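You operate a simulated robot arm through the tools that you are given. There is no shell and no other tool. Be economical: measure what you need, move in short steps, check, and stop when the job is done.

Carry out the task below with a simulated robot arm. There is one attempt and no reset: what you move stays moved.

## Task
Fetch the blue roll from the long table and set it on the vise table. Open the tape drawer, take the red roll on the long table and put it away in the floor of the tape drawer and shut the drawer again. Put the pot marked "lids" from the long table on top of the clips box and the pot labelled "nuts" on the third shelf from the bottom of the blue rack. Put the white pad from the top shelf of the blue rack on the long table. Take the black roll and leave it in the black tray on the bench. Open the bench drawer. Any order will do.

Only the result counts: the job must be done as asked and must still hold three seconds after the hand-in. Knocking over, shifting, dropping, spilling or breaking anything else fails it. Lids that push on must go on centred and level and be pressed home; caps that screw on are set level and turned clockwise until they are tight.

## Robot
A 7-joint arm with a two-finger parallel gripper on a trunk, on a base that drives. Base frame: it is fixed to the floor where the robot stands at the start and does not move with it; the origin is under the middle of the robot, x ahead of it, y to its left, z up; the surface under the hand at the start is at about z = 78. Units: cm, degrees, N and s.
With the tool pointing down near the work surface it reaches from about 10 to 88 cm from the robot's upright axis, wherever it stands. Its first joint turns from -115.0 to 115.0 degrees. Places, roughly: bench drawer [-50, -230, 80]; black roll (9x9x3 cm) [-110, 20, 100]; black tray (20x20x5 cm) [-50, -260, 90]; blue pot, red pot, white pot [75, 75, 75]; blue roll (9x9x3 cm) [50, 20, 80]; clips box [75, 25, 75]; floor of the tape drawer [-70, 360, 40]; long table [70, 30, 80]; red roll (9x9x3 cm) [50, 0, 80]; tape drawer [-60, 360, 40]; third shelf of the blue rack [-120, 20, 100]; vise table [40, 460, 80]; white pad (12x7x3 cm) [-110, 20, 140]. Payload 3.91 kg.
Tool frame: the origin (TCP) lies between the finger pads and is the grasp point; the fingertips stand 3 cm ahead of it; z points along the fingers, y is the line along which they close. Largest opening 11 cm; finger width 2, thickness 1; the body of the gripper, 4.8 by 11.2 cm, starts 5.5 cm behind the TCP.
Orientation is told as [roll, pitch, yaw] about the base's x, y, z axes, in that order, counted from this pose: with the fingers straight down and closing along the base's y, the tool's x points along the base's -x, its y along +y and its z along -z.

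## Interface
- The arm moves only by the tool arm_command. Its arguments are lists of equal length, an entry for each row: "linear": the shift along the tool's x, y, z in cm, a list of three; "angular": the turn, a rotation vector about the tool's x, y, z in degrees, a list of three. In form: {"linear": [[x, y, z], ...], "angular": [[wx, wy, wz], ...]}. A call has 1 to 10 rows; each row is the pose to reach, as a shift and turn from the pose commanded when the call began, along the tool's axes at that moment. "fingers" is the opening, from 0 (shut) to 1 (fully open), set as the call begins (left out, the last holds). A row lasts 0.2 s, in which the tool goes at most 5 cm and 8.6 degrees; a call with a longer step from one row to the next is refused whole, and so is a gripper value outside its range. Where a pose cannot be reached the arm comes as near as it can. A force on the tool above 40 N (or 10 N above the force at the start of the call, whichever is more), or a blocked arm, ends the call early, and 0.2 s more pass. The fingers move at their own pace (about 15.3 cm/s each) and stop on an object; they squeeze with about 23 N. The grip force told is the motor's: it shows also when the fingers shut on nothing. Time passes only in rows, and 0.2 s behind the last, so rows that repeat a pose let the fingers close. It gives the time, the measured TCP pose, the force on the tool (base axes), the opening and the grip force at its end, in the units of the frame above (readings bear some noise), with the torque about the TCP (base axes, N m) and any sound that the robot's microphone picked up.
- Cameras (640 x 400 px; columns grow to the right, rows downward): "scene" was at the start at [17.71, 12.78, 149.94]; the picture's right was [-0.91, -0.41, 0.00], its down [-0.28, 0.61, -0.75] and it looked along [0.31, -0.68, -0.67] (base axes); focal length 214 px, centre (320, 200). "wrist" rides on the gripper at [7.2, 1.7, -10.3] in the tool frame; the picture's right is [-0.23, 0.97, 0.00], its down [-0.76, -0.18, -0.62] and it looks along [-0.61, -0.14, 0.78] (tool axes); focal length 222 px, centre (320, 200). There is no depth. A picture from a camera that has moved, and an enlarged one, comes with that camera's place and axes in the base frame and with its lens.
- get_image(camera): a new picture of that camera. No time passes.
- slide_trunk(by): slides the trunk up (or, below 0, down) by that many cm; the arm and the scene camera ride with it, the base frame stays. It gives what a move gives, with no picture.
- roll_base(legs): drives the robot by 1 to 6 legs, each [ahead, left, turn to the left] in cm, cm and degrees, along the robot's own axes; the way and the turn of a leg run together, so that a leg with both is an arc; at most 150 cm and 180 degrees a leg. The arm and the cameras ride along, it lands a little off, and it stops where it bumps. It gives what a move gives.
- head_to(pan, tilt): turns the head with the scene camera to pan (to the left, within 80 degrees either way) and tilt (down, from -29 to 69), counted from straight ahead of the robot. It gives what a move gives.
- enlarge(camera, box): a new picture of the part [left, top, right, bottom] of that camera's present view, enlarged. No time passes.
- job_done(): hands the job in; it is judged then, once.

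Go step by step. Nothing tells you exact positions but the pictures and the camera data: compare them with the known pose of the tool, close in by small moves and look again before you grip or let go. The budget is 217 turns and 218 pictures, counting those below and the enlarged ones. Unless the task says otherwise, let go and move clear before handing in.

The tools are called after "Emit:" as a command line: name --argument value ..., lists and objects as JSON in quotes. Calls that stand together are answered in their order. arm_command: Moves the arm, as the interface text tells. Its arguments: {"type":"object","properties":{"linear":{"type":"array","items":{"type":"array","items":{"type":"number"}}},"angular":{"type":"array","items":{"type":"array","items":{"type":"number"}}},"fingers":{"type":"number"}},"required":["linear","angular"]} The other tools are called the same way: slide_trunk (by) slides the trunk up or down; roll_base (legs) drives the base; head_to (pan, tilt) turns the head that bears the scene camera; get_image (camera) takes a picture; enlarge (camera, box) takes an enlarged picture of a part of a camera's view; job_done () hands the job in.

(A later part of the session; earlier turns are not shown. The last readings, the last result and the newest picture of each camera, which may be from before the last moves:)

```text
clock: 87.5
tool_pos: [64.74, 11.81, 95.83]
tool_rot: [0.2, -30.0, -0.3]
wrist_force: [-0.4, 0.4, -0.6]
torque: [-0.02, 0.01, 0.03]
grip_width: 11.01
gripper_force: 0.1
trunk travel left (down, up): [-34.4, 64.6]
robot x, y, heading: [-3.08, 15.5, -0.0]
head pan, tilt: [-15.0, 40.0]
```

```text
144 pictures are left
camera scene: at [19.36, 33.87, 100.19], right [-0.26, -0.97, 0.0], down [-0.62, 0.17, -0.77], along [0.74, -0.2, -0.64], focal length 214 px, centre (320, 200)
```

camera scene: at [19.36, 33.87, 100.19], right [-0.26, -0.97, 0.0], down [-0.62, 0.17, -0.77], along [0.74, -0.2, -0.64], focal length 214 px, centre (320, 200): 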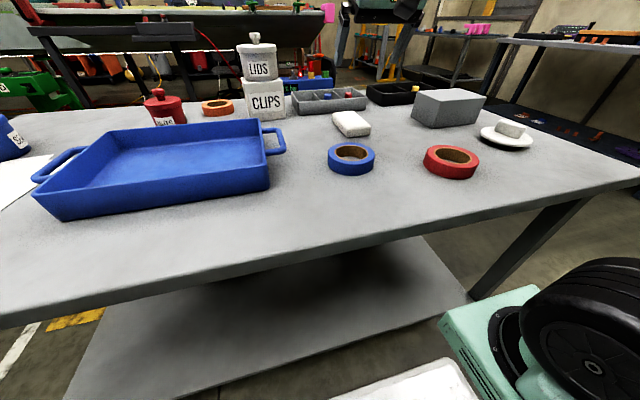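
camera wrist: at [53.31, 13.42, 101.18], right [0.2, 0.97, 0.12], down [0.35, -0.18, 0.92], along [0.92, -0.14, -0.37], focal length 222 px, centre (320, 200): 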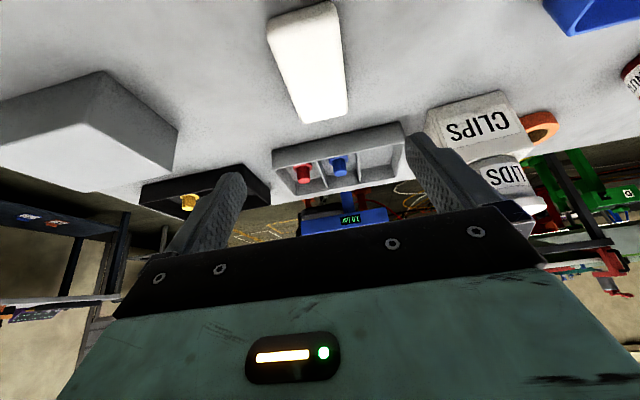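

The pad is on the table. Next the black roll: its removal also frees a spot for the nuts pot on that shelf. Retract, back off and turn to the rack.

Emit:
arm_command --linear '[[2.5, 0, -3.7], [4.9, 0, -7.5], [7.4, 0, -11.2], [9.8, 0, -15], [12.3, 0, -18.7]]' --angular '[[0, -3, 0], [0, -6, 0], [0, -9, 0], [0, -12, 0], [0, -15, 0]]'

Emit:
roll_base --legs '[[-15, 0, 0], [0, 0, 180], [20, 0, 0]]'

Emit:
slide_trunk --by 22

Emit:
head_to --pan -5 --tilt 25

Emit:
get_image --camera "scene"

Emit:
get_image --camera "wrist"

```text
clock: 88.7
tool_pos: [53.63, 20.14, 98.96]
tool_rot: [0.2, -42.7, -0.2]
wrist_force: [-0.1, 0.9, -0.5]
torque: [-0.02, 0.0, -0.05]
grip_width: 10.99
gripper_force: 0.1
out of reach, approached as far as the arm can: row 3, 4, 5
trunk travel left (down, up): [-34.4, 64.6]
robot x, y, heading: [-3.38, 15.63, 0.1]
head pan, tilt: [-15.0, 40.0]
```

```text
clock: 98.5
tool_pos: [-95.2, 13.62, 98.91]
tool_rot: [0.3, -42.7, 178.1]
wrist_force: [0.4, 0.1, 0.2]
torque: [0.01, 0.03, 0.0]
grip_width: 10.99
gripper_force: 0.1
trunk travel left (down, up): [-34.4, 64.6]
robot x, y, heading: [-38.17, 15.9, 178.2]
head pan, tilt: [-15.0, 40.0]
```

```text
clock: 100.8
tool_pos: [-95.17, 13.62, 121.02]
tool_rot: [0.4, -42.7, 178.1]
wrist_force: [0.0, -0.5, 0.0]
torque: [-0.02, 0.03, 0.01]
grip_width: 11.02
gripper_force: 0.0
trunk travel left (down, up): [-56.4, 42.6]
robot x, y, heading: [-38.05, 16.66, 178.3]
head pan, tilt: [-15.0, 40.0]
```

```text
clock: 101.6
tool_pos: [-95.21, 13.59, 120.93]
tool_rot: [0.3, -42.7, 178.1]
wrist_force: [0.1, 0.4, 0.2]
torque: [0.02, 0.0, -0.03]
grip_width: 11.0
gripper_force: 0.0
trunk travel left (down, up): [-56.4, 42.6]
robot x, y, heading: [-38.01, 16.49, 178.3]
head pan, tilt: [-5.0, 25.0]
```

```text
143 pictures are left
camera scene: at [-62.21, -2.72, 124.52], right [0.12, 0.99, 0.0], down [0.42, -0.05, -0.91], along [-0.9, 0.11, -0.42], focal length 214 px, centre (320, 200)
```

scene: 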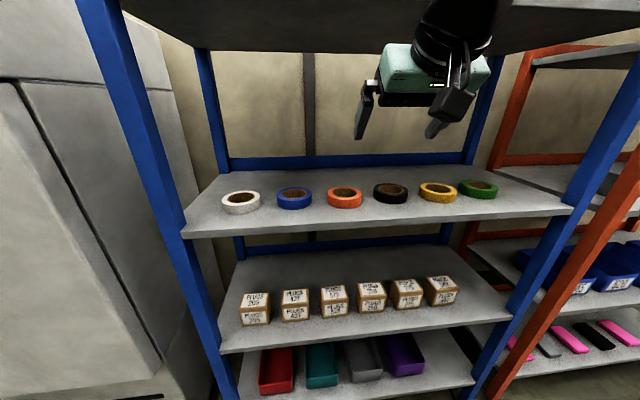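

```text
142 pictures are left
camera wrist: at [-82.96, 11.52, 123.63], right [-0.2, -0.97, 0.16], down [-0.13, 0.19, 0.97], along [-0.97, 0.17, -0.16], focal length 222 px, centre (320, 200)
```

wrist: 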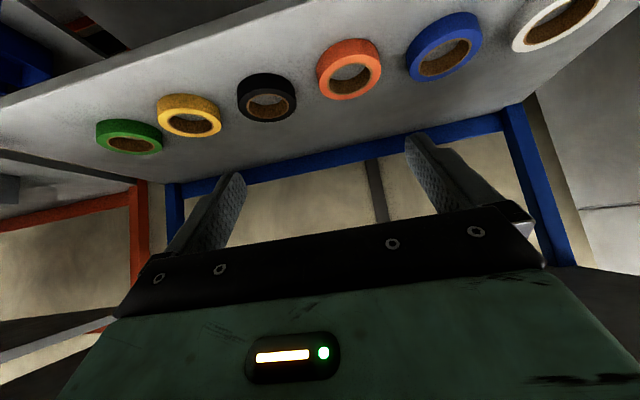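

Black roll ≈ (-110.4, 21.6), shelf z ≈ 101.5. Move to pre-grasp.

Emit:
arm_command --linear '[[0.2, -1.9, 3.3], [0.4, -3.8, 6.6], [0.6, -5.7, 9.9], [0.77, -7.5, 13.2]]' --angular '[[0, 0, 0], [0, 0, 0], [0, 0, 0], [0, 0, 0]]' --fingers 1

Emit:
get_image --camera "wrist"

Emit:
get_image --camera "scene"

```text
clock: 102.6
tool_pos: [-103.42, 21.29, 110.74]
tool_rot: [0.3, -42.7, 178.0]
wrist_force: [0.1, -1.0, -1.2]
torque: [0.04, 0.03, -0.03]
grip_width: 11.01
gripper_force: 0.1
trunk travel left (down, up): [-56.4, 42.6]
robot x, y, heading: [-38.27, 16.14, 178.1]
head pan, tilt: [-5.0, 25.0]
```

```text
141 pictures are left
camera wrist: at [-91.12, 19.15, 113.37], right [-0.2, -0.97, 0.16], down [-0.13, 0.19, 0.97], along [-0.97, 0.17, -0.16], focal length 222 px, centre (320, 200)
```

wrist: 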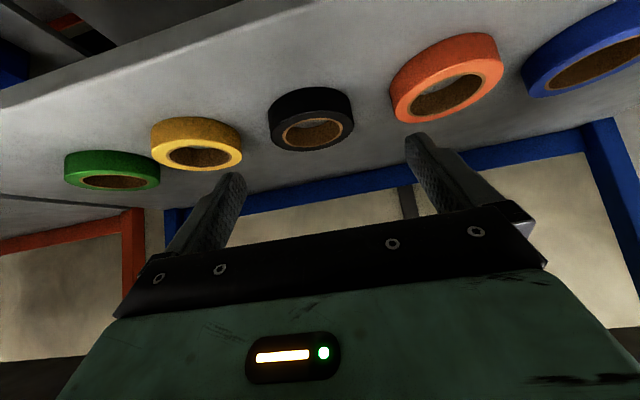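

```text
140 pictures are left
camera scene: at [-62.18, -2.74, 124.53], right [0.12, 0.99, 0.0], down [0.42, -0.05, -0.91], along [-0.9, 0.11, -0.42], focal length 214 px, centre (320, 200)
```

scene: 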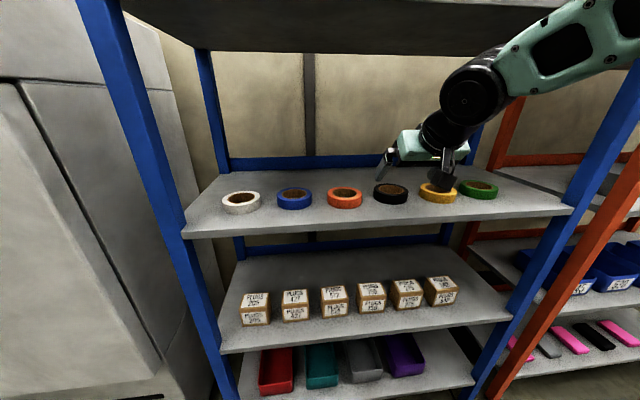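

Roll is ~0.8 cm further to +y and maybe 1 cm deeper. Advance part-way with correction.

Emit:
arm_command --linear '[[0, -0.4, 2.5], [-0.3, -0.8, 5]]' --angular '[[0, 0, 0], [0, 0, 0]]'

Emit:
get_image --camera "wrist"

```text
clock: 103.2
tool_pos: [-106.89, 22.05, 107.21]
tool_rot: [0.4, -42.7, 178.0]
wrist_force: [0.5, -0.4, 0.9]
torque: [-0.01, -0.02, 0.01]
grip_width: 10.99
gripper_force: 0.0
trunk travel left (down, up): [-56.4, 42.6]
robot x, y, heading: [-38.47, 16.43, 178.1]
head pan, tilt: [-5.0, 25.0]
```

```text
139 pictures are left
camera wrist: at [-94.7, 20.05, 109.88], right [-0.2, -0.97, 0.16], down [-0.13, 0.19, 0.97], along [-0.97, 0.17, -0.16], focal length 222 px, centre (320, 200)
```

wrist: 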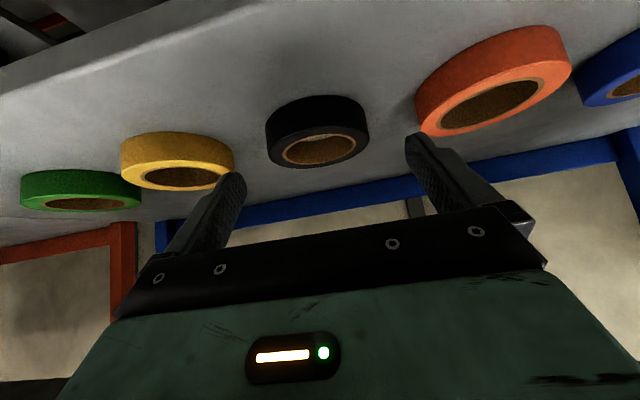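

Emit:
arm_command --linear '[[0, -0.2, 2.3], [0, -0.2, 4.6]]' --angular '[[0, 0, 0], [0, 0, 0]]'

Emit:
get_image --camera "wrist"

Emit:
enlarge --camera "scene" --box '[300, 120, 500, 240]'

```text
clock: 103.8
tool_pos: [-110.14, 22.35, 104.01]
tool_rot: [0.3, -42.7, 177.9]
wrist_force: [0.8, -0.8, 0.3]
torque: [0.0, 0.0, -0.02]
grip_width: 11.0
gripper_force: 0.1
trunk travel left (down, up): [-56.4, 42.6]
robot x, y, heading: [-38.68, 16.99, 178.4]
head pan, tilt: [-5.0, 25.0]
```

```text
138 pictures are left
camera wrist: at [-97.8, 20.36, 106.54], right [-0.2, -0.97, 0.16], down [-0.13, 0.19, 0.97], along [-0.97, 0.17, -0.16], focal length 222 px, centre (320, 200)
```

wrist: 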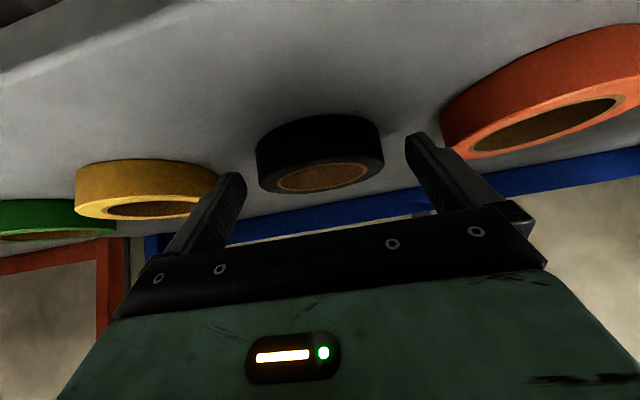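

```text
3.20 times, centred on (400, 180) of scene
camera zoom: at [-62.18, -2.73, 124.53], right [0.12, 0.99, 0.0], down [0.42, -0.05, -0.91], along [-0.9, 0.11, -0.42], focal length 686 px, centre (64, 264)
```

zoom: 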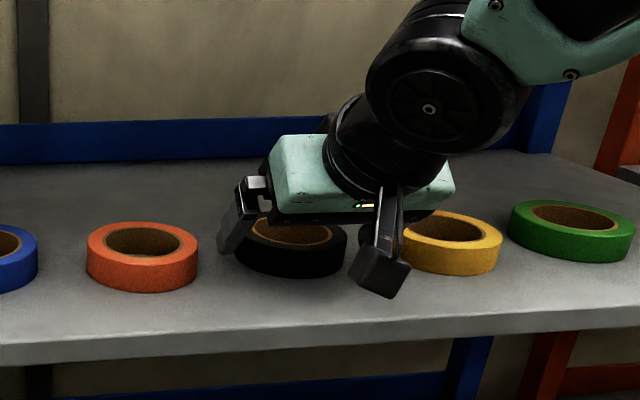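

Roll centre is 3.8 cm ahead of the TCP; advance 1.3 cm and close.

Emit:
arm_command --linear '[[0, 0, 0.7], [0, 0, 1.3]]' --angular '[[0, 0, 0], [0, 0, 0]]'

Emit:
arm_command --linear '[[0, 0, 0], [0, 0, 0], [0, 0, 0]]' --angular '[[0, 0, 0], [0, 0, 0], [0, 0, 0]]' --fingers 0

Emit:
get_image --camera "wrist"

```text
clock: 104.4
tool_pos: [-110.94, 22.55, 102.98]
tool_rot: [0.3, -42.7, 178.1]
wrist_force: [0.2, 0.3, -0.3]
torque: [0.01, -0.04, -0.02]
grip_width: 11.01
gripper_force: 0.1
trunk travel left (down, up): [-56.4, 42.6]
robot x, y, heading: [-38.21, 16.24, 178.3]
head pan, tilt: [-5.0, 25.0]
```

```text
clock: 105.2
tool_pos: [-110.93, 22.52, 102.99]
tool_rot: [0.3, -42.7, 178.1]
wrist_force: [-0.8, -1.1, 2.8]
torque: [-0.18, 0.07, -0.06]
grip_width: 8.9
gripper_force: 22.9
trunk travel left (down, up): [-56.4, 42.6]
robot x, y, heading: [-38.41, 16.23, 178.5]
head pan, tilt: [-5.0, 25.0]
```

```text
136 pictures are left
camera wrist: at [-98.67, 20.38, 105.6], right [-0.2, -0.97, 0.16], down [-0.13, 0.19, 0.97], along [-0.97, 0.17, -0.16], focal length 222 px, centre (320, 200)
```

wrist: 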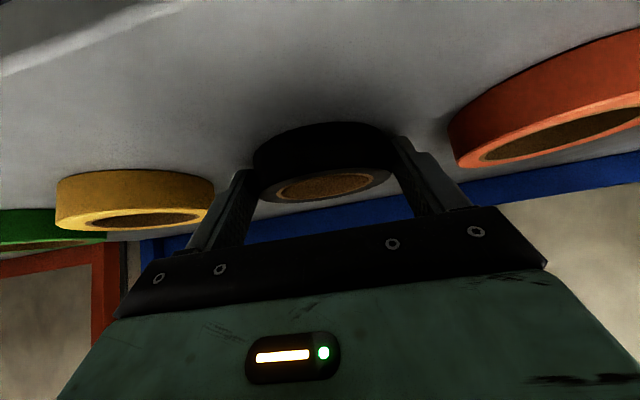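

Gripped (8.9 cm). Lift 5 cm and check.

Emit:
arm_command --linear '[[-0.7, 0, -0.7], [-2, 0, -2.2], [-3.4, 0, -3.7]]' --angular '[[0, 0, 0], [0, 0, 0], [0, 0, 0]]'

Emit:
get_image --camera "wrist"

Emit:
get_image --camera "scene"

```text
clock: 106.0
tool_pos: [-111.02, 22.67, 108.04]
tool_rot: [0.2, -42.6, 178.1]
wrist_force: [-0.1, -0.6, -0.7]
torque: [0.01, 0.0, 0.02]
grip_width: 8.89
gripper_force: 23.4
trunk travel left (down, up): [-56.4, 42.6]
robot x, y, heading: [-38.34, 16.23, 178.4]
head pan, tilt: [-5.0, 25.0]
```

```text
135 pictures are left
camera wrist: at [-98.71, 20.46, 110.62], right [-0.2, -0.97, 0.16], down [-0.13, 0.19, 0.97], along [-0.97, 0.17, -0.16], focal length 222 px, centre (320, 200)
```

wrist: 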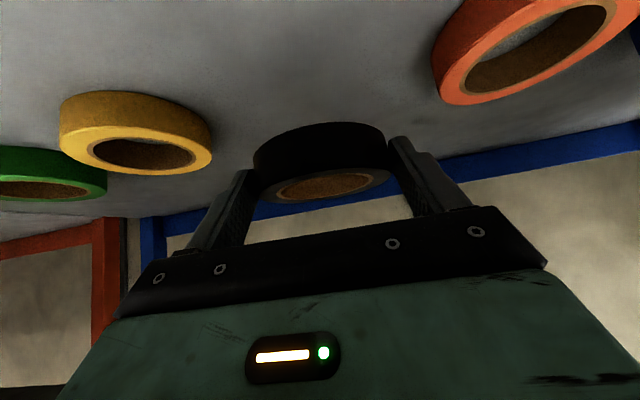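

```text
134 pictures are left
camera scene: at [-62.22, -2.73, 124.52], right [0.12, 0.99, 0.0], down [0.42, -0.05, -0.91], along [-0.9, 0.11, -0.42], focal length 214 px, centre (320, 200)
```

scene: 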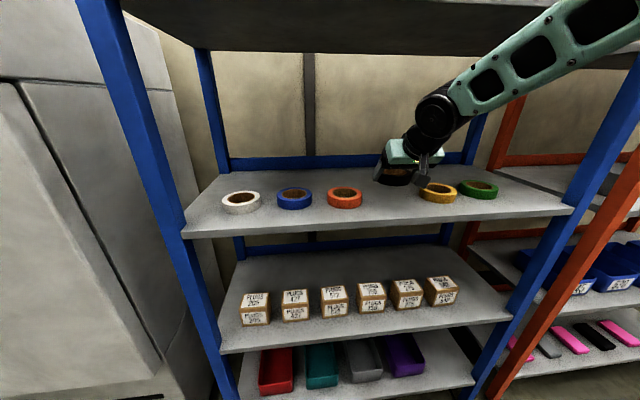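

The black roll is in hand. Back away, retract, turn toward the bench and look.

Emit:
roll_base --legs '[[-30, 0, 0]]'

Emit:
arm_command --linear '[[3, 0, -2.7], [6, 0, -5.4], [8.8, 0, -8.2]]' --angular '[[0, 0, 0], [0, 0, 0], [0, 0, 0]]'

Emit:
roll_base --legs '[[0, 0, 91.6], [80, 0, 0]]'

Emit:
slide_trunk --by 15

Emit:
head_to --pan -15 --tilt 25

Emit:
get_image --camera "scene"

```text
clock: 108.1
tool_pos: [-80.54, 21.77, 107.94]
tool_rot: [0.3, -42.7, 178.0]
wrist_force: [-0.5, -0.2, -0.6]
torque: [0.0, -0.02, 0.02]
grip_width: 8.87
gripper_force: 23.0
trunk travel left (down, up): [-56.4, 42.6]
robot x, y, heading: [-8.08, 15.64, 178.2]
head pan, tilt: [-5.0, 25.0]
```

```text
clock: 108.9
tool_pos: [-68.5, 21.55, 107.98]
tool_rot: [0.3, -42.6, 177.9]
wrist_force: [0.4, -0.5, -0.9]
torque: [0.0, -0.03, 0.0]
grip_width: 8.89
gripper_force: 23.5
trunk travel left (down, up): [-56.4, 42.6]
robot x, y, heading: [-7.69, 15.31, 178.2]
head pan, tilt: [-5.0, 25.0]
```

```text
clock: 117.1
tool_pos: [-11.65, -126.32, 107.97]
tool_rot: [0.3, -42.8, -90.0]
wrist_force: [-0.1, 0.1, -0.2]
torque: [0.05, -0.02, -0.01]
grip_width: 8.87
gripper_force: 23.1
trunk travel left (down, up): [-56.4, 42.6]
robot x, y, heading: [-8.23, -65.42, -89.9]
head pan, tilt: [-5.0, 25.0]
```

```text
clock: 118.9
tool_pos: [-11.59, -126.41, 123.0]
tool_rot: [0.2, -42.6, -90.0]
wrist_force: [-0.8, -1.1, -1.0]
torque: [0.03, -0.01, 0.0]
grip_width: 8.89
gripper_force: 23.2
trunk travel left (down, up): [-71.4, 27.6]
robot x, y, heading: [-7.72, -65.85, -89.8]
head pan, tilt: [-5.0, 25.0]
```

```text
clock: 119.6
tool_pos: [-11.65, -126.44, 122.96]
tool_rot: [0.2, -42.6, -90.0]
wrist_force: [-0.1, 0.5, -0.5]
torque: [0.0, 0.0, -0.01]
grip_width: 8.91
gripper_force: 23.1
trunk travel left (down, up): [-71.4, 27.6]
robot x, y, heading: [-7.69, -65.86, -89.9]
head pan, tilt: [-15.0, 25.0]
```

```text
133 pictures are left
camera scene: at [10.48, -88.82, 139.52], right [-0.97, 0.26, 0.0], down [0.11, 0.41, -0.91], along [-0.23, -0.88, -0.42], focal length 214 px, centre (320, 200)
```

scene: 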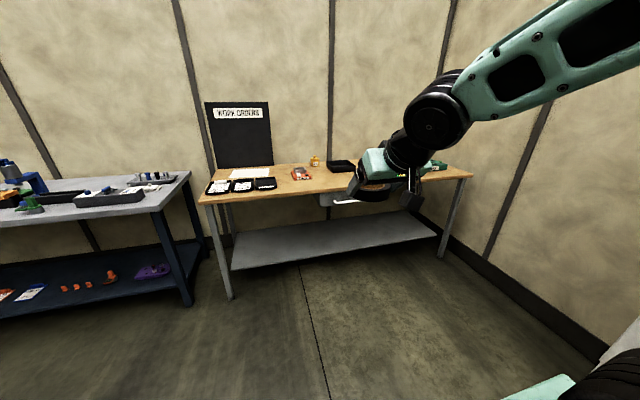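

Bench with the black tray (~(-53, -256)) and drawer below. Drive closer, shifting right past the freezer.

Emit:
roll_base --legs '[[70, 0, 0], [0, -42, 0], [28, 0, 0]]'

Emit:
head_to --pan -10 --tilt 40

Emit:
get_image --camera "scene"

Emit:
get_image --camera "wrist"

```text
clock: 127.1
tool_pos: [-53.29, -224.13, 123.11]
tool_rot: [0.2, -42.7, -89.8]
wrist_force: [0.0, 0.0, -0.3]
torque: [0.0, -0.01, 0.04]
grip_width: 8.89
gripper_force: 23.2
trunk travel left (down, up): [-71.4, 27.6]
robot x, y, heading: [-49.39, -163.76, -89.7]
head pan, tilt: [-15.0, 25.0]
```

```text
clock: 127.9
tool_pos: [-53.24, -224.1, 123.07]
tool_rot: [0.2, -42.8, -89.9]
wrist_force: [0.6, -0.2, -0.6]
torque: [0.02, 0.0, 0.01]
grip_width: 8.89
gripper_force: 22.1
trunk travel left (down, up): [-71.4, 27.6]
robot x, y, heading: [-49.83, -163.24, -89.6]
head pan, tilt: [-10.0, 40.0]
```

```text
132 pictures are left
camera scene: at [-30.41, -185.9, 137.2], right [-0.99, 0.17, 0.0], down [0.11, 0.63, -0.77], along [-0.13, -0.76, -0.64], focal length 214 px, centre (320, 200)
```

scene: 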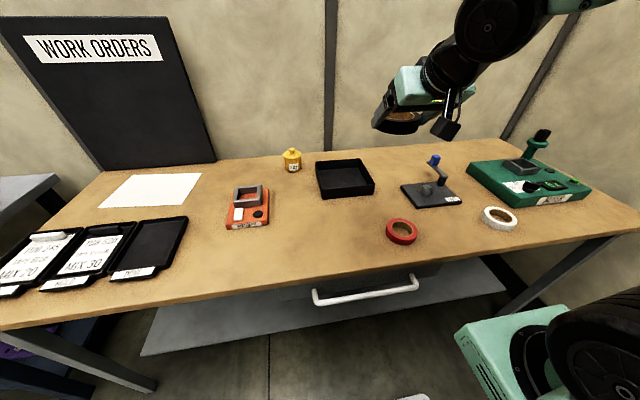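

```text
131 pictures are left
camera wrist: at [-51.66, -211.83, 125.68], right [0.97, -0.16, 0.16], down [-0.18, -0.14, 0.97], along [-0.14, -0.98, -0.16], focal length 222 px, centre (320, 200)
```

wrist: 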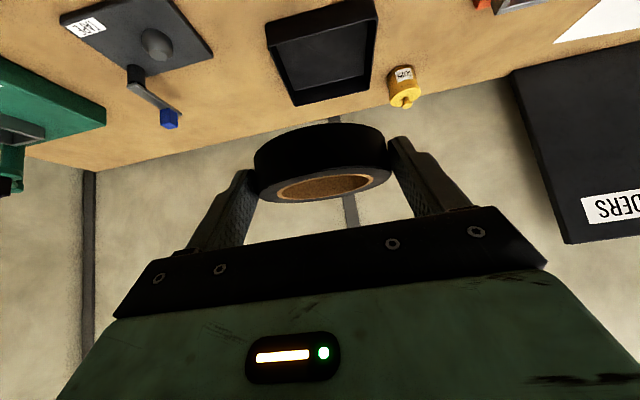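

Tray centre ≈ (-52, -254). Drive 8 cm closer, then bring the roll above its near half.

Emit:
roll_base --legs '[[8, 0, 0]]'

Emit:
slide_trunk --by -15

Emit:
arm_command --linear '[[-3, 0.3, 2.8], [-6, 0.6, 5.5], [-9, 0.9, 8.3], [-11.5, 1, 10.7]]' --angular '[[0, 0, 0], [0, 0, 0], [0, 0, 0], [0, 0, 0]]'

Emit:
get_image --camera "scene"

Emit:
get_image --camera "wrist"

```text
clock: 129.0
tool_pos: [-53.14, -232.14, 123.08]
tool_rot: [0.3, -42.7, -89.9]
wrist_force: [0.0, 0.3, -0.8]
torque: [0.04, -0.04, 0.0]
grip_width: 8.87
gripper_force: 22.8
trunk travel left (down, up): [-71.4, 27.6]
robot x, y, heading: [-49.75, -171.41, -89.4]
head pan, tilt: [-10.0, 40.0]
```

```text
clock: 130.7
tool_pos: [-53.15, -232.09, 108.0]
tool_rot: [0.4, -42.7, -89.9]
wrist_force: [-0.2, 0.9, -0.6]
torque: [0.01, -0.03, 0.02]
grip_width: 8.86
gripper_force: 22.6
trunk travel left (down, up): [-56.4, 42.6]
robot x, y, heading: [-49.41, -171.19, -89.7]
head pan, tilt: [-10.0, 40.0]
```

```text
clock: 131.7
tool_pos: [-52.13, -247.89, 108.03]
tool_rot: [0.2, -42.7, -89.8]
wrist_force: [-0.7, 0.5, -0.9]
torque: [0.03, 0.03, 0.01]
grip_width: 8.89
gripper_force: 22.9
trunk travel left (down, up): [-56.4, 42.6]
robot x, y, heading: [-49.67, -171.31, -89.8]
head pan, tilt: [-10.0, 40.0]
```

```text
130 pictures are left
camera scene: at [-30.38, -193.9, 122.2], right [-0.99, 0.17, 0.0], down [0.11, 0.63, -0.77], along [-0.13, -0.76, -0.64], focal length 214 px, centre (320, 200)
```

scene: 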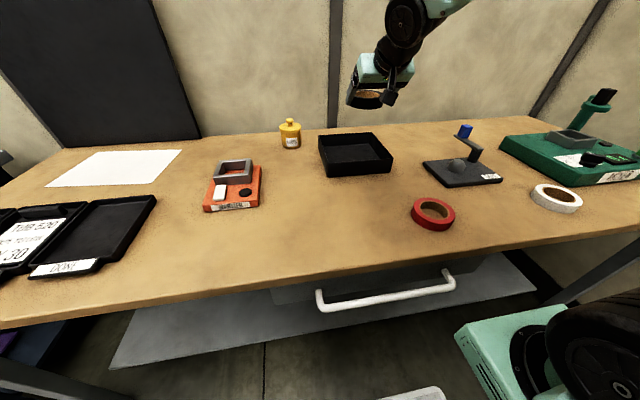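

```text
129 pictures are left
camera wrist: at [-50.56, -235.53, 110.64], right [0.97, -0.16, 0.16], down [-0.18, -0.14, 0.97], along [-0.14, -0.98, -0.16], focal length 222 px, centre (320, 200)
```

wrist: 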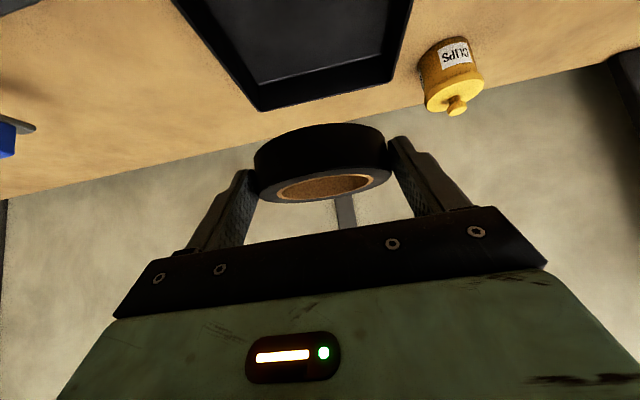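

Tray spans x −42…−62, y −247…−267, rim ~91.5. Position over its near half and lower in stages.

Emit:
arm_command --linear '[[1.2, -0.2, 4.3], [2.48, -0.3, 8.59], [4.5, -0.3, 10.8], [6.5, -0.3, 12.9]]' --angular '[[0, 0, 0], [0, 0, 0], [0, 0, 0], [0, 0, 0]]'

Emit:
enlarge --camera "scene" --box '[280, 60, 440, 200]'

Emit:
get_image --camera "wrist"

```text
clock: 132.7
tool_pos: [-52.29, -251.86, 94.02]
tool_rot: [0.3, -42.8, -89.8]
wrist_force: [0.3, 0.7, 0.0]
torque: [0.01, -0.03, -0.01]
grip_width: 8.87
gripper_force: 23.6
trunk travel left (down, up): [-56.4, 42.6]
robot x, y, heading: [-49.38, -171.44, -89.7]
head pan, tilt: [-10.0, 40.0]
```

```text
2.86 times, centred on (360, 130) of scene
camera zoom: at [-30.38, -193.93, 122.2], right [-0.99, 0.17, 0.0], down [0.11, 0.63, -0.77], along [-0.13, -0.76, -0.64], focal length 613 px, centre (206, 400)
```

zoom: 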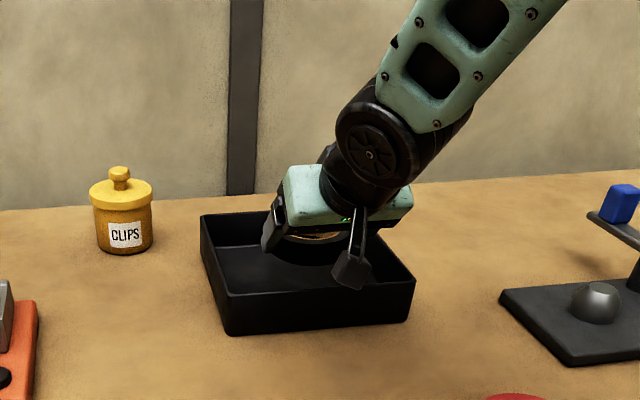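

```text
127 pictures are left
camera wrist: at [-50.76, -239.54, 96.69], right [0.97, -0.16, 0.16], down [-0.18, -0.14, 0.97], along [-0.13, -0.98, -0.16], focal length 222 px, centre (320, 200)
```

wrist: 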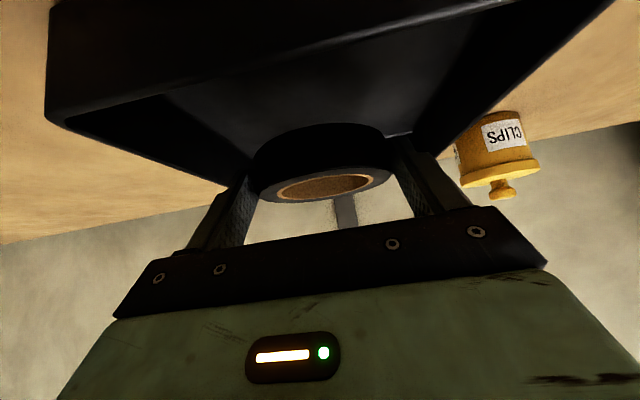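

Clear. Lower the roll into the tray.

Emit:
arm_command --linear '[[0.8, 0, 0.85], [1.6, 0, 1.7], [2.3, 0, 2.5]]' --angular '[[0, 0, 0], [0, 0, 0], [0, 0, 0]]'

Emit:
arm_command --linear '[[0.15, 0, 0.15], [0.3, 0, 0.3], [0.45, 0, 0.45], [0.6, 0, 0.6]]' --angular '[[0, 0, 0], [0, 0, 0], [0, 0, 0], [0, 0, 0]]'

Emit:
enlarge --camera "scene" --box '[280, 60, 440, 200]'

```text
clock: 133.5
tool_pos: [-52.36, -251.82, 90.63]
tool_rot: [0.3, -42.6, -89.7]
wrist_force: [0.0, -0.4, -0.4]
torque: [0.02, -0.01, -0.01]
grip_width: 8.89
gripper_force: 23.2
trunk travel left (down, up): [-56.4, 42.6]
robot x, y, heading: [-49.65, -171.6, -89.8]
head pan, tilt: [-10.0, 40.0]
```

```text
clock: 134.5
tool_pos: [-52.33, -251.88, 89.86]
tool_rot: [0.2, -42.8, -89.8]
wrist_force: [0.9, -0.5, -0.8]
torque: [0.03, 0.03, 0.0]
grip_width: 8.89
gripper_force: 22.7
trunk travel left (down, up): [-56.4, 42.6]
robot x, y, heading: [-49.23, -170.79, -89.8]
head pan, tilt: [-10.0, 40.0]
```

```text
2.86 times, centred on (360, 130) of scene
camera zoom: at [-30.37, -193.94, 122.19], right [-0.99, 0.17, 0.0], down [0.11, 0.63, -0.77], along [-0.13, -0.76, -0.64], focal length 613 px, centre (206, 400)
```

zoom: 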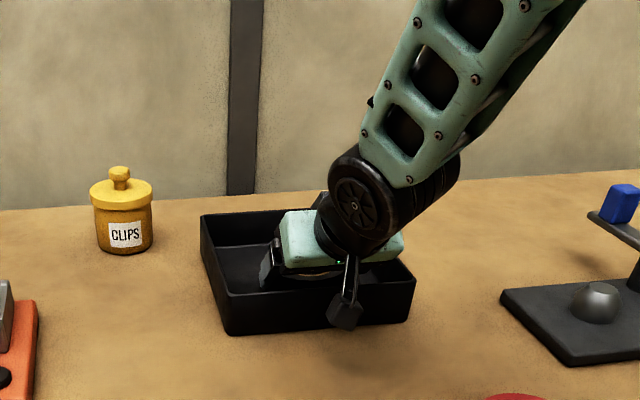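

No contact yet; continue in small steps.

Emit:
arm_command --linear '[[0.2, 0, 0.2], [0.35, 0, 0.35], [0.5, 0, 0.5], [0.65, 0, 0.65], [0.8, 0, 0.8]]' --angular '[[0, 0, 0], [0, 0, 0], [0, 0, 0], [0, 0, 0], [0, 0, 0]]'

Emit:
get_image --camera "wrist"

```text
clock: 135.7
tool_pos: [-52.33, -252.06, 89.43]
tool_rot: [0.5, -43.5, -90.0]
wrist_force: [-0.6, -1.3, 13.2]
torque: [-0.11, 0.47, 0.03]
grip_width: 8.9
gripper_force: 22.7
trunk travel left (down, up): [-56.4, 42.6]
robot x, y, heading: [-49.57, -171.03, -89.7]
head pan, tilt: [-10.0, 40.0]
stopped in row 5: the force on the tool passed its limit at 43 N (the readings are from after the stop); the commanded pose is now the measured one
```

```text
125 pictures are left
camera wrist: at [-50.76, -239.75, 91.84], right [0.97, -0.16, 0.16], down [-0.18, -0.12, 0.98], along [-0.13, -0.98, -0.15], focal length 222 px, centre (320, 200)
```

wrist: 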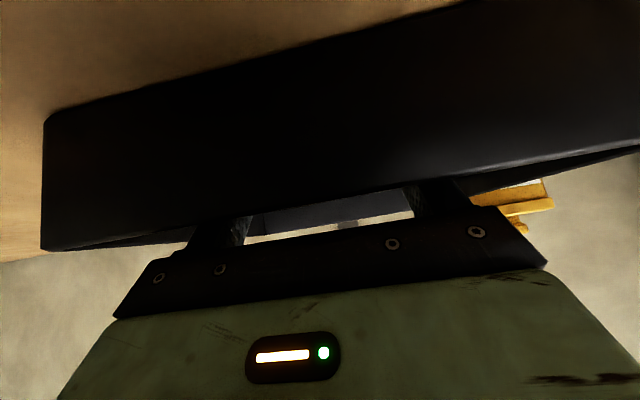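

Roll rests on the tray floor. Open and lift straight up.

Emit:
arm_command --linear '[[0, 0, 0], [0, 0, 0], [0, 0, 0], [-1.5, 0, -1.5], [-4, 0, -4.3], [-7, 0, -7.5], [-9.5, 0, -10.2]]' --angular '[[0, 0, 0], [0, 0, 0], [0, 0, 0], [0, 0, 0], [0, 0, 0], [0, 0, 0], [0, 0, 0]]' --fingers 1

Emit:
get_image --camera "scene"

Emit:
get_image --camera "wrist"

```text
clock: 137.3
tool_pos: [-52.43, -251.91, 102.97]
tool_rot: [0.5, -43.1, -89.9]
wrist_force: [0.1, -0.6, -0.2]
torque: [0.03, -0.02, 0.0]
grip_width: 11.03
gripper_force: 0.1
trunk travel left (down, up): [-56.4, 42.6]
robot x, y, heading: [-49.28, -171.46, -89.7]
head pan, tilt: [-10.0, 40.0]
```

```text
124 pictures are left
camera scene: at [-30.37, -193.96, 122.18], right [-0.99, 0.17, 0.0], down [0.11, 0.63, -0.77], along [-0.13, -0.76, -0.64], focal length 214 px, centre (320, 200)
```

scene: 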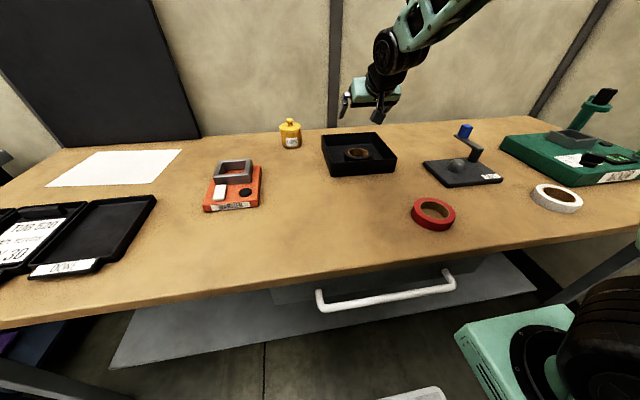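

```text
123 pictures are left
camera wrist: at [-50.84, -239.6, 105.6], right [0.97, -0.16, 0.16], down [-0.18, -0.13, 0.97], along [-0.14, -0.98, -0.16], focal length 222 px, centre (320, 200)
```

wrist: 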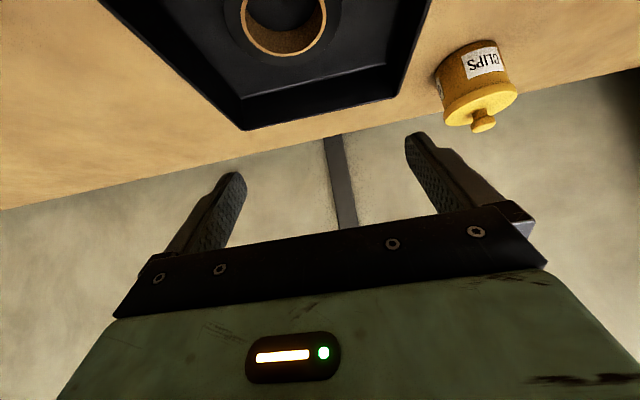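

The black roll lies in the tray. Now the drawer: white bar handle ≈ y −213, z ≈ 78. Back off and reorient the tool to horizontal with vertical closing.

Emit:
roll_base --legs '[[-38, 0, 0]]'

Emit:
arm_command --linear '[[0, 0, 0], [0, 0, 0], [0, 0, 0], [0, 0, 0], [0, 0, 0], [0, 0, 0]]' --angular '[[0, -7.8, 0], [0, -15.6, 0], [0, -23.5, 0], [0, -31.3, 0], [0, -39.1, 0], [0, -47, 0]]' --fingers 0.5

Emit:
get_image --camera "scene"

```text
clock: 139.8
tool_pos: [-52.72, -213.62, 103.08]
tool_rot: [0.5, -43.2, -90.0]
wrist_force: [0.2, 0.2, 0.5]
torque: [0.01, -0.03, 0.01]
grip_width: 10.95
gripper_force: 0.1
trunk travel left (down, up): [-56.4, 42.6]
robot x, y, heading: [-49.86, -133.01, -89.5]
head pan, tilt: [-10.0, 40.0]
```

```text
clock: 141.2
tool_pos: [-52.74, -213.61, 103.14]
tool_rot: [137.5, -89.7, 132.7]
wrist_force: [0.1, 0.8, 0.6]
torque: [0.01, -0.02, 0.03]
grip_width: 5.5
gripper_force: 0.0
trunk travel left (down, up): [-56.4, 42.6]
robot x, y, heading: [-49.63, -133.13, -89.6]
head pan, tilt: [-10.0, 40.0]
```

```text
122 pictures are left
camera scene: at [-30.6, -155.59, 122.2], right [-0.99, 0.17, 0.0], down [0.11, 0.63, -0.77], along [-0.13, -0.76, -0.64], focal length 214 px, centre (320, 200)
```

scene: 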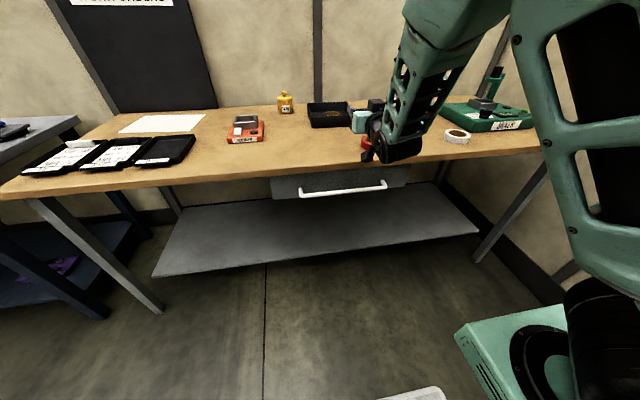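

Emit:
enlarge --camera "scene" --box '[260, 140, 420, 240]'

Emit:
arm_command --linear '[[0, 0, 0], [0, 0, 0], [0, 0, 0], [0, 0, 0], [0, 0, 0], [0, 0, 0]]' --angular '[[0, 0, 8.3], [0, 0, 16.6], [0, 0, 24.9], [0, 0, 33.2], [0, 0, 41.5], [0, 0, 49.8]]'

Emit:
arm_command --linear '[[0, 0, 0], [0, 0, 0], [0, 0, 0], [0, 0, 0], [0, 0, 0]]' --angular '[[0, 0, 8.1], [0, 0, 16.2], [0, 0, 24.3], [0, 0, 32.4], [0, 0, 40.2]]'

Emit:
get_image --camera "wrist"

```text
4.00 times, centred on (340, 190) of scene
camera zoom: at [-30.6, -155.59, 122.2], right [-0.99, 0.17, 0.0], down [0.11, 0.63, -0.77], along [-0.13, -0.76, -0.64], focal length 858 px, centre (240, 240)
```

zoom: 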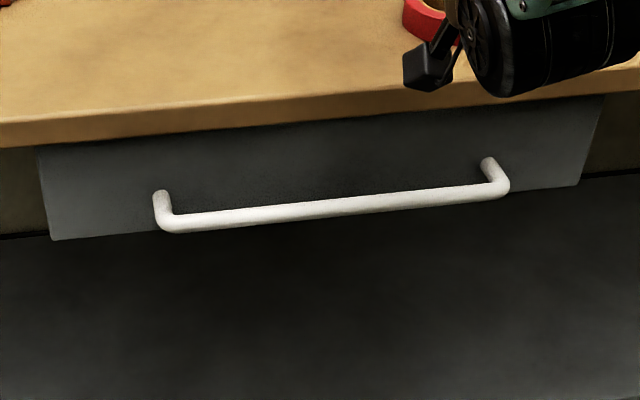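

```text
clock: 142.6
tool_pos: [-52.66, -213.55, 103.13]
tool_rot: [90.4, -39.6, -179.9]
wrist_force: [0.9, -0.9, 0.1]
torque: [0.02, -0.02, 0.04]
grip_width: 5.5
gripper_force: 0.0
trunk travel left (down, up): [-56.4, 42.6]
robot x, y, heading: [-49.9, -133.01, -89.6]
head pan, tilt: [-10.0, 40.0]
```

```text
clock: 143.8
tool_pos: [-52.74, -213.56, 103.11]
tool_rot: [90.2, 0.5, -179.7]
wrist_force: [-0.6, 0.2, 0.2]
torque: [0.02, 0.01, 0.0]
grip_width: 5.51
gripper_force: 0.1
trunk travel left (down, up): [-56.4, 42.6]
robot x, y, heading: [-49.99, -133.36, -89.5]
head pan, tilt: [-10.0, 40.0]
```

```text
120 pictures are left
camera wrist: at [-45.51, -203.24, 104.77], right [-0.24, 0.0, 0.97], down [-0.76, 0.62, -0.19], along [-0.6, -0.79, -0.14], focal length 222 px, centre (320, 200)
```

wrist: 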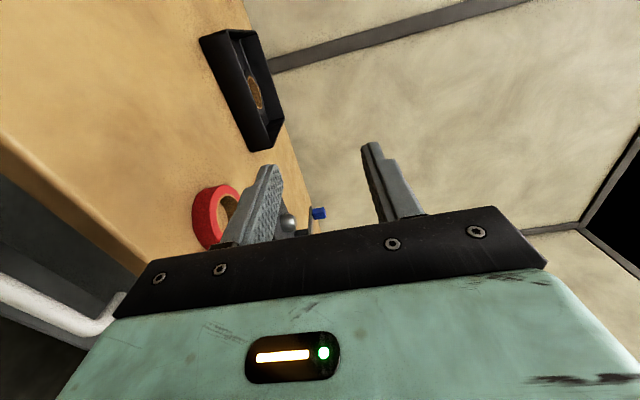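

Tool is horizontal with vertical closing. Back off 14 cm then lower the trunk to handle height and look.

Emit:
roll_base --legs '[[-16, 0, 0]]'

Emit:
slide_trunk --by -26

Emit:
get_image --camera "wrist"

Emit:
get_image --camera "scene"

```text
clock: 145.2
tool_pos: [-52.92, -197.58, 103.1]
tool_rot: [90.2, 0.3, -179.8]
wrist_force: [-0.4, 0.5, 0.0]
torque: [-0.03, 0.02, 0.0]
grip_width: 5.5
gripper_force: 0.0
trunk travel left (down, up): [-56.4, 42.6]
robot x, y, heading: [-49.82, -117.12, -89.8]
head pan, tilt: [-10.0, 40.0]
```

```text
clock: 147.8
tool_pos: [-52.93, -197.48, 76.96]
tool_rot: [90.1, 0.3, -179.9]
wrist_force: [-0.5, 0.4, -0.6]
torque: [0.02, -0.04, -0.04]
grip_width: 5.51
gripper_force: 0.1
trunk travel left (down, up): [-30.4, 68.6]
robot x, y, heading: [-49.33, -117.11, -90.0]
head pan, tilt: [-10.0, 40.0]
```

```text
119 pictures are left
camera wrist: at [-45.66, -187.24, 78.75], right [-0.23, 0.0, 0.97], down [-0.76, 0.62, -0.18], along [-0.6, -0.79, -0.14], focal length 222 px, centre (320, 200)
```

wrist: 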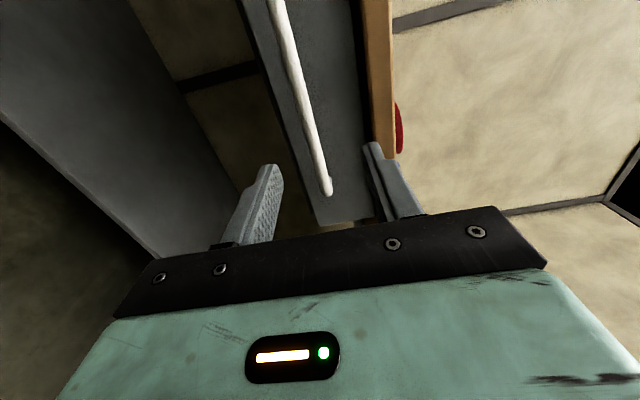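

```text
118 pictures are left
camera scene: at [-30.68, -139.61, 96.2], right [-0.99, 0.17, 0.0], down [0.11, 0.63, -0.77], along [-0.13, -0.75, -0.64], focal length 214 px, centre (320, 200)
```

scene: 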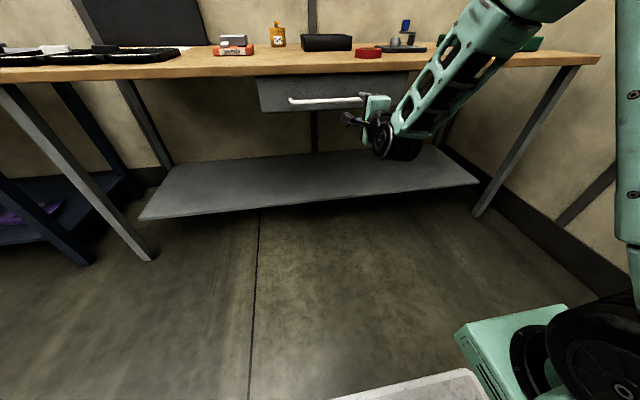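

Handle bar at about y −214, z 75.5. Adjust height and drive forward toward it.

Emit:
arm_command --linear '[[0, -1.4, 0]]' --angular '[[0, 0, 0]]'

Emit:
roll_base --legs '[[10, 0, 0]]'

Emit:
get_image --camera "wrist"

Emit:
enlarge --camera "scene" --box '[250, 50, 450, 170]'

```text
clock: 148.2
tool_pos: [-52.88, -197.65, 75.67]
tool_rot: [90.3, 0.2, -179.8]
wrist_force: [1.1, -0.9, 0.2]
torque: [-0.01, -0.01, 0.0]
grip_width: 5.49
gripper_force: 0.1
trunk travel left (down, up): [-30.4, 68.6]
robot x, y, heading: [-50.0, -117.11, -89.8]
head pan, tilt: [-10.0, 40.0]
```

```text
clock: 149.4
tool_pos: [-52.68, -207.47, 75.77]
tool_rot: [90.1, 0.3, -179.7]
wrist_force: [0.0, 0.5, 0.9]
torque: [0.02, 0.0, 0.02]
grip_width: 5.52
gripper_force: 0.0
trunk travel left (down, up): [-30.4, 68.6]
robot x, y, heading: [-50.09, -126.91, -89.7]
head pan, tilt: [-10.0, 40.0]
```

```text
117 pictures are left
camera wrist: at [-45.52, -197.23, 77.32], right [-0.23, 0.0, 0.97], down [-0.76, 0.62, -0.18], along [-0.6, -0.79, -0.14], focal length 222 px, centre (320, 200)
```

wrist: 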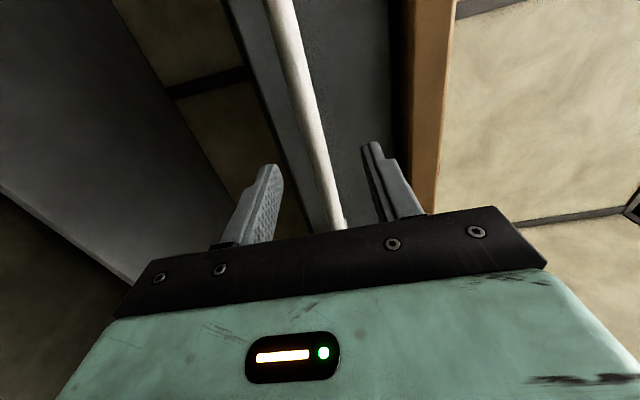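

```text
3.20 times, centred on (350, 110) of scene
camera zoom: at [-30.6, -149.54, 96.19], right [-0.99, 0.17, 0.0], down [0.11, 0.63, -0.77], along [-0.13, -0.76, -0.64], focal length 686 px, centre (224, 488)
```

zoom: 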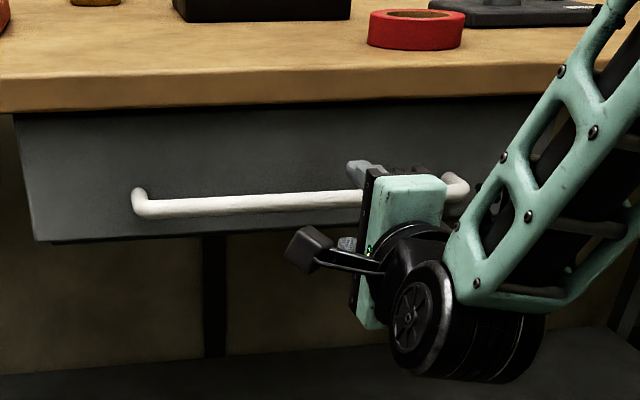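

Bar is centred between the fingers. Advance 5 cm.

Emit:
arm_command --linear '[[0, 0, 2.5], [0, -0.2, 5]]' --angular '[[0, 0, 0], [0, 0, 0]]'

Emit:
get_image --camera "wrist"

Emit:
enlarge --camera "scene" --box '[250, 50, 450, 170]'

```text
clock: 150.0
tool_pos: [-52.7, -212.61, 75.58]
tool_rot: [90.2, 0.3, -179.7]
wrist_force: [0.5, -0.2, -0.4]
torque: [-0.01, 0.0, 0.03]
grip_width: 5.5
gripper_force: 0.2
trunk travel left (down, up): [-30.4, 68.6]
robot x, y, heading: [-49.79, -127.0, -89.6]
head pan, tilt: [-10.0, 40.0]
```

```text
115 pictures are left
camera wrist: at [-45.51, -202.25, 77.12], right [-0.23, 0.0, 0.97], down [-0.76, 0.62, -0.18], along [-0.6, -0.79, -0.14], focal length 222 px, centre (320, 200)
```

wrist: 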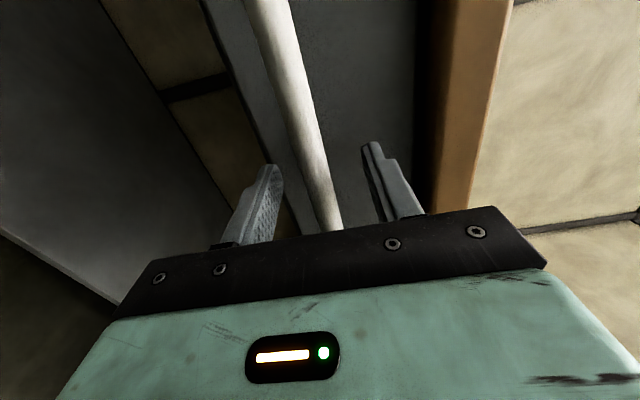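

```text
3.20 times, centred on (350, 110) of scene
camera zoom: at [-30.6, -149.54, 96.2], right [-0.99, 0.17, 0.0], down [0.11, 0.63, -0.77], along [-0.13, -0.76, -0.64], focal length 686 px, centre (224, 488)
```

zoom: 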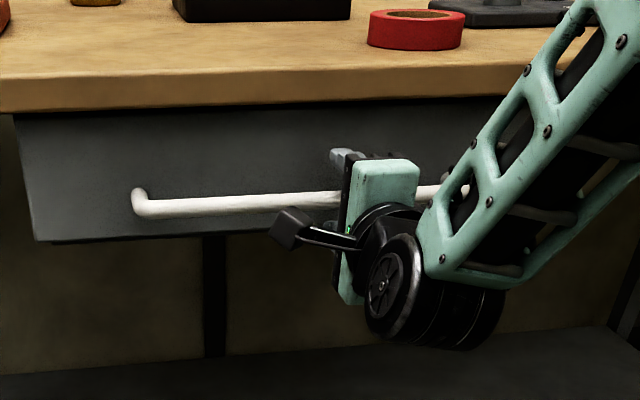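

Close on the bar.

Emit:
arm_command --linear '[[0, 0, 0], [0, 0, 0], [0, 0, 0]]' --angular '[[0, 0, 0], [0, 0, 0], [0, 0, 0]]' --fingers 0

Emit:
get_image --camera "wrist"

```text
clock: 150.8
tool_pos: [-52.58, -212.58, 75.4]
tool_rot: [90.2, 0.2, -179.8]
wrist_force: [0.6, -1.5, -3.7]
torque: [0.04, 0.57, 0.2]
grip_width: 1.58
gripper_force: 45.4
trunk travel left (down, up): [-30.4, 68.6]
robot x, y, heading: [-50.2, -127.16, -89.4]
head pan, tilt: [-10.0, 40.0]
```

```text
113 pictures are left
camera wrist: at [-45.52, -202.23, 77.05], right [-0.23, 0.0, 0.97], down [-0.76, 0.62, -0.18], along [-0.6, -0.79, -0.14], focal length 222 px, centre (320, 200)
```

wrist: 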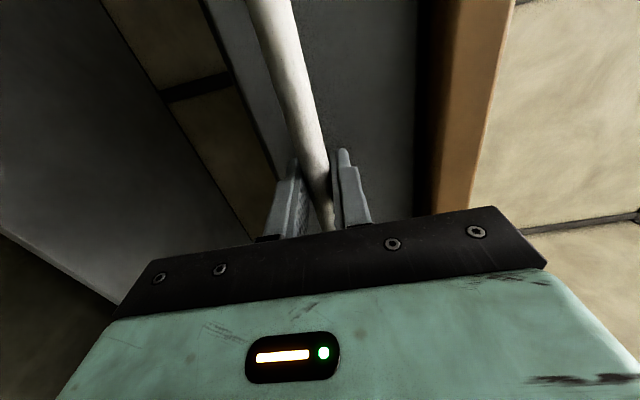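

Bar gripped. Pull by driving the base back.

Emit:
roll_base --legs '[[-12, 0, 0]]'

Emit:
enlarge --camera "scene" --box '[200, 30, 480, 200]'

```text
clock: 152.0
tool_pos: [-52.68, -200.48, 75.33]
tool_rot: [90.2, 0.3, -179.6]
wrist_force: [3.9, -0.4, -6.1]
torque: [0.03, 0.43, -0.58]
grip_width: 1.57
gripper_force: 45.5
trunk travel left (down, up): [-30.4, 68.6]
robot x, y, heading: [-49.7, -115.03, -89.3]
head pan, tilt: [-10.0, 40.0]
```

```text
2.29 times, centred on (340, 115) of scene
camera zoom: at [-30.64, -137.57, 96.18], right [-0.99, 0.17, 0.0], down [0.11, 0.63, -0.77], along [-0.13, -0.76, -0.64], focal length 490 px, centre (274, 394)
```

zoom: 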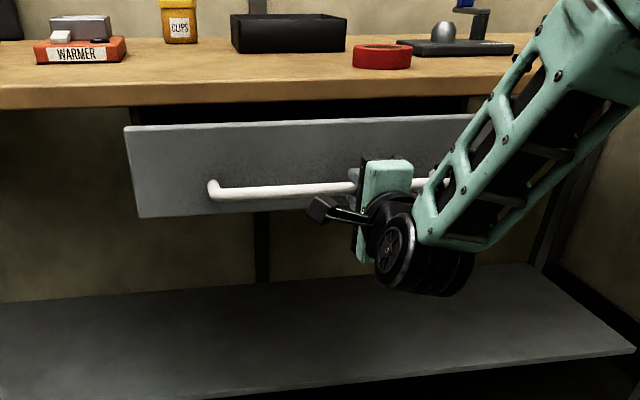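

The drawer comes. Pull further.

Emit:
roll_base --legs '[[-12, 0, 0]]'

Emit:
enlarge --camera "scene" --box '[200, 30, 480, 200]'

```text
clock: 153.3
tool_pos: [-52.67, -188.65, 75.33]
tool_rot: [90.0, 0.3, -179.4]
wrist_force: [8.8, 0.3, -2.4]
torque: [-0.02, 0.41, -0.22]
grip_width: 1.56
gripper_force: 45.2
trunk travel left (down, up): [-30.4, 68.6]
robot x, y, heading: [-50.08, -102.91, -89.5]
head pan, tilt: [-10.0, 40.0]
```

```text
2.29 times, centred on (340, 115) of scene
camera zoom: at [-30.71, -125.64, 96.18], right [-0.99, 0.17, 0.0], down [0.11, 0.63, -0.77], along [-0.13, -0.76, -0.64], focal length 490 px, centre (274, 394)
```

zoom: 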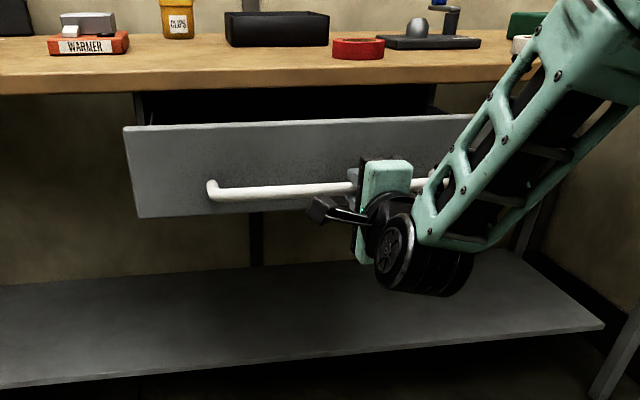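

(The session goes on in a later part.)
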